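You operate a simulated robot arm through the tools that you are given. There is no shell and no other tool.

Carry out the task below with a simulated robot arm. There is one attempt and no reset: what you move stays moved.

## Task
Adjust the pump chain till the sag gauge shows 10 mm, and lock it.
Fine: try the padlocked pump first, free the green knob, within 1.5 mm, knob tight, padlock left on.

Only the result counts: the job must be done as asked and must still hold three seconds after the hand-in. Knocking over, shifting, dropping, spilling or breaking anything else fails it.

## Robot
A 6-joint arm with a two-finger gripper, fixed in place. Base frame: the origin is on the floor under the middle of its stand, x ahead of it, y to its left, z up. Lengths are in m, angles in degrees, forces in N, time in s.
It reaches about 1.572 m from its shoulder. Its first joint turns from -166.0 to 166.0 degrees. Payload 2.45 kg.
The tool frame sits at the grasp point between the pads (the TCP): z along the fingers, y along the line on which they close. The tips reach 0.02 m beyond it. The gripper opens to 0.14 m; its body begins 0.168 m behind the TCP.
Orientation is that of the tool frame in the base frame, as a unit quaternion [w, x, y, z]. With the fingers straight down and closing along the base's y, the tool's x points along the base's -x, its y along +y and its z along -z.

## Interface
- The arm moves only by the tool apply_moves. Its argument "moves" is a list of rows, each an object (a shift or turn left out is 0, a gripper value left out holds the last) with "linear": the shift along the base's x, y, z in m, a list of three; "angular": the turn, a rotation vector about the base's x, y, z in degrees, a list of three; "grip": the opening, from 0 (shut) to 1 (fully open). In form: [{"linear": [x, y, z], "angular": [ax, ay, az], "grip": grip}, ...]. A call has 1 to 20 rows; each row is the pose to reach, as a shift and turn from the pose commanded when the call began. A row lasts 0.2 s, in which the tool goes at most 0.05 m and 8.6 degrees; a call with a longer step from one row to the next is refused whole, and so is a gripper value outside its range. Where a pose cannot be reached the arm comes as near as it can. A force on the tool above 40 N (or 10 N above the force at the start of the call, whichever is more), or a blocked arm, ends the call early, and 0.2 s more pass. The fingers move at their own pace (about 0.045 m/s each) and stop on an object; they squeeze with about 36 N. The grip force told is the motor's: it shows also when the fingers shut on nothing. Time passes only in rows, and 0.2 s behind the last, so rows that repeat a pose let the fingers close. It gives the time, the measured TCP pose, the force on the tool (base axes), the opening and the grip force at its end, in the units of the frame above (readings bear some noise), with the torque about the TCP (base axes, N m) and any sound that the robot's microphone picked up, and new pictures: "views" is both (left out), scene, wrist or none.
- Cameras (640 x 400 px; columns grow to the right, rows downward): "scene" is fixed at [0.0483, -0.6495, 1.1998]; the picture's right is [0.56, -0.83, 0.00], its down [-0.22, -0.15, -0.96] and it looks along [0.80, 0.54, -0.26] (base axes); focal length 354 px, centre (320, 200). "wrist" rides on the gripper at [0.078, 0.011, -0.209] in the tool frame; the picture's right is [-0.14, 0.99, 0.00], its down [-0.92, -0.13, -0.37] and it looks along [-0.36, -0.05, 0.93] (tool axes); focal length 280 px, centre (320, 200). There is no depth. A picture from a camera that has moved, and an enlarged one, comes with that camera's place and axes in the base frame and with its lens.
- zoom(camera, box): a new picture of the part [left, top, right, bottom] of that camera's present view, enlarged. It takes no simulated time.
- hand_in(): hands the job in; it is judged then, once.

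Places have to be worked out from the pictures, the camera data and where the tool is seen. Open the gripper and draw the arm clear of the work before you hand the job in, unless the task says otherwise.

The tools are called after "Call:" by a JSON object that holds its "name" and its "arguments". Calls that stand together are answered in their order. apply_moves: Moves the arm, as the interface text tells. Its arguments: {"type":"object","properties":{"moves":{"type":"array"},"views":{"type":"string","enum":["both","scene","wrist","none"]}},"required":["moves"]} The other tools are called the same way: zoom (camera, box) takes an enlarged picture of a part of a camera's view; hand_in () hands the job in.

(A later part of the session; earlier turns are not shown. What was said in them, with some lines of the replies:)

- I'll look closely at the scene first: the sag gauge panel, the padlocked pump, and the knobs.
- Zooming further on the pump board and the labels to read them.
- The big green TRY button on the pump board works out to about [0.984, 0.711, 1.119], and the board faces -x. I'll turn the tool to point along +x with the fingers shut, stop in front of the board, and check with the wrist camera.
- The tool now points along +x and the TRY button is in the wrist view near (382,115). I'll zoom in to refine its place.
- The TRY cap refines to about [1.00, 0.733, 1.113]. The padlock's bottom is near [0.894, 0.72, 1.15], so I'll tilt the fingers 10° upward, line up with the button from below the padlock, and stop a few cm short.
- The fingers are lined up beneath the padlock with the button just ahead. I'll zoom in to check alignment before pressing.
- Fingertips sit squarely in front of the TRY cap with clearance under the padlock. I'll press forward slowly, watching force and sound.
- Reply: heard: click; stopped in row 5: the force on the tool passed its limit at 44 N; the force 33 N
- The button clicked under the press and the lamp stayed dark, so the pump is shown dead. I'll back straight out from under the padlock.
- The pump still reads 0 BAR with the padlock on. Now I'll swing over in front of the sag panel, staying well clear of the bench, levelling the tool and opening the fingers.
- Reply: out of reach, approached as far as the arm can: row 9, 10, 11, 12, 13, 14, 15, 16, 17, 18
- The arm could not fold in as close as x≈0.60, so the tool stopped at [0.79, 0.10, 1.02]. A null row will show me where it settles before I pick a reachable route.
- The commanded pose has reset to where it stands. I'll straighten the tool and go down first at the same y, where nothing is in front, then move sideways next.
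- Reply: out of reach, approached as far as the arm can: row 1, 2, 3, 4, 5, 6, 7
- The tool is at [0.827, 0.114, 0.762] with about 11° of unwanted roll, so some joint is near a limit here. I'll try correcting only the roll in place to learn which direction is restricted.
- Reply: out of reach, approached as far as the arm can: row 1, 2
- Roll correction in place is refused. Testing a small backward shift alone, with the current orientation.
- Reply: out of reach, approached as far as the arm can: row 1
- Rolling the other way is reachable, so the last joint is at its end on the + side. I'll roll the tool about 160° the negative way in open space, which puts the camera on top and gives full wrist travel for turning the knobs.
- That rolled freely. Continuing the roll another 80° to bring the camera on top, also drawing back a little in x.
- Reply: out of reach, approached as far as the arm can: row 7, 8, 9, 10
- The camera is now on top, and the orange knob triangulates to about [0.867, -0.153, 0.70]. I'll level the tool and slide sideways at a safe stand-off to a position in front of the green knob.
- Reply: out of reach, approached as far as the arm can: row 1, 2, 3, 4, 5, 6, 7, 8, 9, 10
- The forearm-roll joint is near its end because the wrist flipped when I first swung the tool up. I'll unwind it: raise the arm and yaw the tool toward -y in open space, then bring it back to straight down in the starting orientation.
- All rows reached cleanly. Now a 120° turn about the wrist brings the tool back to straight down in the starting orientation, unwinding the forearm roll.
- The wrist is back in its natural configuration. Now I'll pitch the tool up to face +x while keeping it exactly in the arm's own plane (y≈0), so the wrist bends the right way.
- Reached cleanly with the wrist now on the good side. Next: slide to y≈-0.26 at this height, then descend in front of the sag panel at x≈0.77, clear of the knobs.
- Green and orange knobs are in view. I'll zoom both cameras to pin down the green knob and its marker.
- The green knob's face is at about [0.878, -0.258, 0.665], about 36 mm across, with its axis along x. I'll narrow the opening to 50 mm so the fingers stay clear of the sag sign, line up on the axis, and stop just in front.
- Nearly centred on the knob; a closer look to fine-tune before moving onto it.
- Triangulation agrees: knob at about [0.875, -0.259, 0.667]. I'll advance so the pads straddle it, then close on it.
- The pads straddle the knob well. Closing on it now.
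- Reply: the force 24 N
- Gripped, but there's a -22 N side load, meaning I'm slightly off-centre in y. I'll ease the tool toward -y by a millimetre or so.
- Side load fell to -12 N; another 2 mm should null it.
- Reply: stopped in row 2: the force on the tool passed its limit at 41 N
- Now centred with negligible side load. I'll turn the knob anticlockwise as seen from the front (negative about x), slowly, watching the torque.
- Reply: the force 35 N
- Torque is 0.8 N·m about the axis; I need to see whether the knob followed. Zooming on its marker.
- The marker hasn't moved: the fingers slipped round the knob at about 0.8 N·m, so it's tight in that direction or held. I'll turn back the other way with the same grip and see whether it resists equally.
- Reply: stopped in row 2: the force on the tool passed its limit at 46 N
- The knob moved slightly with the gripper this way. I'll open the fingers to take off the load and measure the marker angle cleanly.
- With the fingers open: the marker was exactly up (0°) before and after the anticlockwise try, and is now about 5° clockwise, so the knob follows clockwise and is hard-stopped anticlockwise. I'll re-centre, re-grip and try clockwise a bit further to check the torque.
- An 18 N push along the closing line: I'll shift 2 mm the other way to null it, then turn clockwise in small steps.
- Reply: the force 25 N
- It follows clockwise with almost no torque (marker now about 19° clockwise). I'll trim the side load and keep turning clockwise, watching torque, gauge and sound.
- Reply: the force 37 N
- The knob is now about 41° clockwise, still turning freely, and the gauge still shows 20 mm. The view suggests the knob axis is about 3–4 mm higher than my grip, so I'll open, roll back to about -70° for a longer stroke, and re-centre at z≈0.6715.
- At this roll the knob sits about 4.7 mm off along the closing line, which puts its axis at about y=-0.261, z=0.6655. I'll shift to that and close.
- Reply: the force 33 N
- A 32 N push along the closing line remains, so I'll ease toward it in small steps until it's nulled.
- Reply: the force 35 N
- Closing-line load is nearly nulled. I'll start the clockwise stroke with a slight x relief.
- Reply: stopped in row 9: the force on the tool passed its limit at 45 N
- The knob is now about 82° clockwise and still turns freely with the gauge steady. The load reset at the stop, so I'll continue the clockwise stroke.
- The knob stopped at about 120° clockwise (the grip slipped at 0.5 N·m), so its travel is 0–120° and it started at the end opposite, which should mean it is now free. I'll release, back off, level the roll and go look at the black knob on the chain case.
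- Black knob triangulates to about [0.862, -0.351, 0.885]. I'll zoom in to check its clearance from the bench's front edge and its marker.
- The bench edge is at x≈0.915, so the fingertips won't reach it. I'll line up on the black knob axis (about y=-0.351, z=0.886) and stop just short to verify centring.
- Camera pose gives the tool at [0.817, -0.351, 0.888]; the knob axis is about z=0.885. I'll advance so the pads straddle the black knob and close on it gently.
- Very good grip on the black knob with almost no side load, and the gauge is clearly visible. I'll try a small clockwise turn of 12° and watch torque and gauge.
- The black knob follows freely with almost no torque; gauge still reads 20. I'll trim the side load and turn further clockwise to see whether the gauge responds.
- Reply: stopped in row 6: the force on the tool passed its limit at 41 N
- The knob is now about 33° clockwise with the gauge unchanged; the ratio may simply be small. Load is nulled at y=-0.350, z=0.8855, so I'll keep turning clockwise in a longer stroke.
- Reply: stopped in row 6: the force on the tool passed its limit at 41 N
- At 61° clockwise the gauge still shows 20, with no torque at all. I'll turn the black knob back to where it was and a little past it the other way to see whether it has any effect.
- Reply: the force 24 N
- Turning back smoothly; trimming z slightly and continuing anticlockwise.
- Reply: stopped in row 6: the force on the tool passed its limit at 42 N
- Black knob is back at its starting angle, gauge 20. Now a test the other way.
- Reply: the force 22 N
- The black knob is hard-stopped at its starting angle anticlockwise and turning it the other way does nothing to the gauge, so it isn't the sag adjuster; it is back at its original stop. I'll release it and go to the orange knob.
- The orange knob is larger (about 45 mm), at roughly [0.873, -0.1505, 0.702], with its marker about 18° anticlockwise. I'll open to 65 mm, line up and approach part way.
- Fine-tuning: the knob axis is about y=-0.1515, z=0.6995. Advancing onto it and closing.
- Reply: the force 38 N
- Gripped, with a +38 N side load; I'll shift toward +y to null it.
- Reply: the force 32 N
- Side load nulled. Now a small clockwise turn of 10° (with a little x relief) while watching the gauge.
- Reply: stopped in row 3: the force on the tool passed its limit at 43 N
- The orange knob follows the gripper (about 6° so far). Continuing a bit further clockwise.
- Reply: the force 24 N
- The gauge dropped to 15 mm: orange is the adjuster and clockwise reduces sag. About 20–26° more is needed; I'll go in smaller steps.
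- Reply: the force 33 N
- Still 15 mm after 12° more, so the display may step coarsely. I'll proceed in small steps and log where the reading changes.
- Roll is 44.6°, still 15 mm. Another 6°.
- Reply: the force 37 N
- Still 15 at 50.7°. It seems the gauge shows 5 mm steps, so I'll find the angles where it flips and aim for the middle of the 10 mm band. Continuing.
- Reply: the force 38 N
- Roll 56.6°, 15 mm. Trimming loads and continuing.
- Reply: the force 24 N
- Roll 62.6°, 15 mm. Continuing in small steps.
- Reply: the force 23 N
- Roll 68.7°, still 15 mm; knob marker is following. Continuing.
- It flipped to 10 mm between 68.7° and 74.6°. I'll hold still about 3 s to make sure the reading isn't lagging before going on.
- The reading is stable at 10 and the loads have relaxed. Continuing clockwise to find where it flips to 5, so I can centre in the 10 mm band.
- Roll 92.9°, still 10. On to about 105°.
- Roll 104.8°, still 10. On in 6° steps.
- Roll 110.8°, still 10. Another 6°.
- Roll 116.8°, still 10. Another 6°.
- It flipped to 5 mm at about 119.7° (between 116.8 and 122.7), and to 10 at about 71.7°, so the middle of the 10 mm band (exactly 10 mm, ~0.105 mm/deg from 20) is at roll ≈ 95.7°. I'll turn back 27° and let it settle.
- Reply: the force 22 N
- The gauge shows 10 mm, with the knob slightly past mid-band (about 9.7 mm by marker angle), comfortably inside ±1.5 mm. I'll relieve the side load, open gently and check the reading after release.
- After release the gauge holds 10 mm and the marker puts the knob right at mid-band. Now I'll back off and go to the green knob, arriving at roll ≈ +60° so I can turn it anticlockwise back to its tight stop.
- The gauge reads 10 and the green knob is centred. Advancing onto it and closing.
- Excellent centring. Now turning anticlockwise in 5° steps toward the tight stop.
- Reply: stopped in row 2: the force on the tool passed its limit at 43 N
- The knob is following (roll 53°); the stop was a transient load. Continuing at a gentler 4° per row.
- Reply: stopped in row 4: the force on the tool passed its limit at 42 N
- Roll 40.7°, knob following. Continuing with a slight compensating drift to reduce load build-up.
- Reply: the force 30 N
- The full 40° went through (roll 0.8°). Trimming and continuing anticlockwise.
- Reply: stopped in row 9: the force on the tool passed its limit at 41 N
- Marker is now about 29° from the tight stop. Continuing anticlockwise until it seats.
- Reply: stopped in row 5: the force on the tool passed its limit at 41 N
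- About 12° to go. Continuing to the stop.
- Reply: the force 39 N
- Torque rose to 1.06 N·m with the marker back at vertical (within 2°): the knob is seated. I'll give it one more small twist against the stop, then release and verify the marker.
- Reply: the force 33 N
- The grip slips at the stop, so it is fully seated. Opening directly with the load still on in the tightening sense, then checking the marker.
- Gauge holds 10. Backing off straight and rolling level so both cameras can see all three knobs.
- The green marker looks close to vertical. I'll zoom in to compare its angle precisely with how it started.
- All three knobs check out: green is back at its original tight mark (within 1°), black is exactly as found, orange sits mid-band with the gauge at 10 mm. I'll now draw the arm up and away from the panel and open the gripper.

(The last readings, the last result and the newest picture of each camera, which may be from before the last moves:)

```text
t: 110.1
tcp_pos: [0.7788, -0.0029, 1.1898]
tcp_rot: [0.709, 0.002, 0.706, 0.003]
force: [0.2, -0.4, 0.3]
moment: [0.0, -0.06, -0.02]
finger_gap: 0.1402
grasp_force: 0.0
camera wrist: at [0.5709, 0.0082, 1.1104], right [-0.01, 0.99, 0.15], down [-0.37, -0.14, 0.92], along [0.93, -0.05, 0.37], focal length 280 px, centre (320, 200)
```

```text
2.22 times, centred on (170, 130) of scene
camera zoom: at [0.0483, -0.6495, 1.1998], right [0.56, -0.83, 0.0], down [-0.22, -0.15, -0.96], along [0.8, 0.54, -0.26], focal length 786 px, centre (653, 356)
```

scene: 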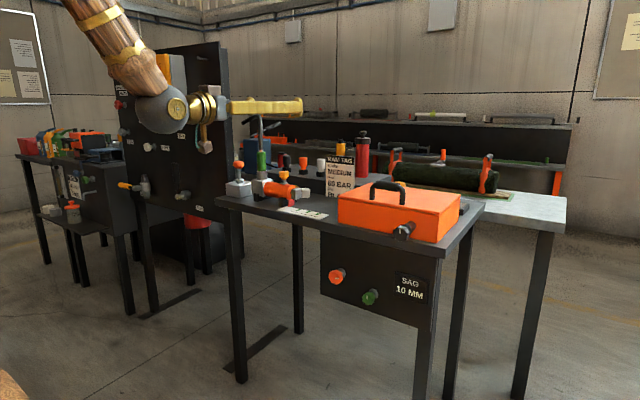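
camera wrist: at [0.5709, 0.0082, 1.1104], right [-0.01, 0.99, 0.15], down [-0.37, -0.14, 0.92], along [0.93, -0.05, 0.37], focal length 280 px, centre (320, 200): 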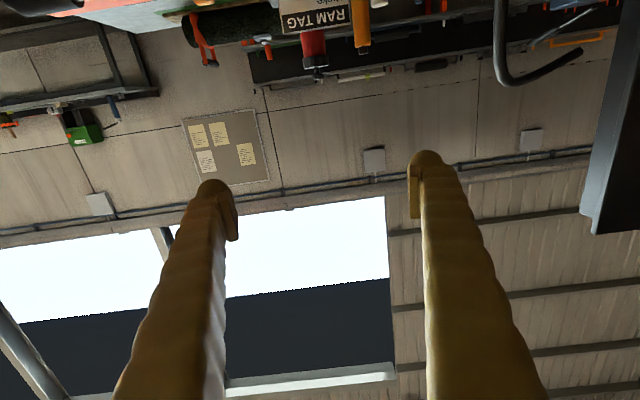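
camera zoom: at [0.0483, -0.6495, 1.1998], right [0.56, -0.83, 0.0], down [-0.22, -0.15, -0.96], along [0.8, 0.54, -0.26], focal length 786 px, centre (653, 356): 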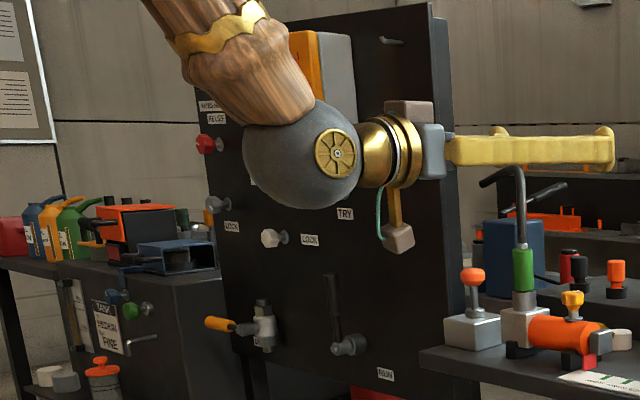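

The pump board, bench and knobs all look undisturbed, the gauge shows 10 mm, the green knob is tight, and the padlock was never touched. The arm is clear with the gripper open, so I'm handing the job in.

Call:
{"name": "hand_in", "arguments": {}}

```text
The job is handed in.
```

I've handed the job in: the sag gauge shows 10 mm, the green knob is tight, and the padlock was left on the pump. I don't have a verdict back yet.

1. **Padlocked pump tried first:** I pressed the green TRY button. It clicked, the small green light beside it stayed dark, and afterwards the pump still read 0 BAR.
2. **Green knob freed:** it was stopped anticlockwise, so I turned it about 120° clockwise to its other stop.
3. **Sag set:** the orange knob is the adjuster, and turning it clockwise lowers the sag. The gauge only shows 5 mm steps, so I found where it flips to 10 and where it flips to 5, and set the knob midway. Going by the knob's marker, the true sag is about 9.7 to 10 mm.
4. **Green knob tightened:** I turned it back to its starting stop until the grip slipped. The torque peaked at about 1.06 N·m, and the marker is within about 1° of where it started.

**Lock not tested:** I didn't try the orange knob again after tightening the green one. I'm treating the starting stop as tight because you asked for that knob to be freed, and the orange knob moved the gauge once the green one was turned away from it.

**Black knob:** I first thought the black knob on the orange chain case might be the adjuster and turned it about 61°. The gauge didn't change, and I put it back at its starting stop.
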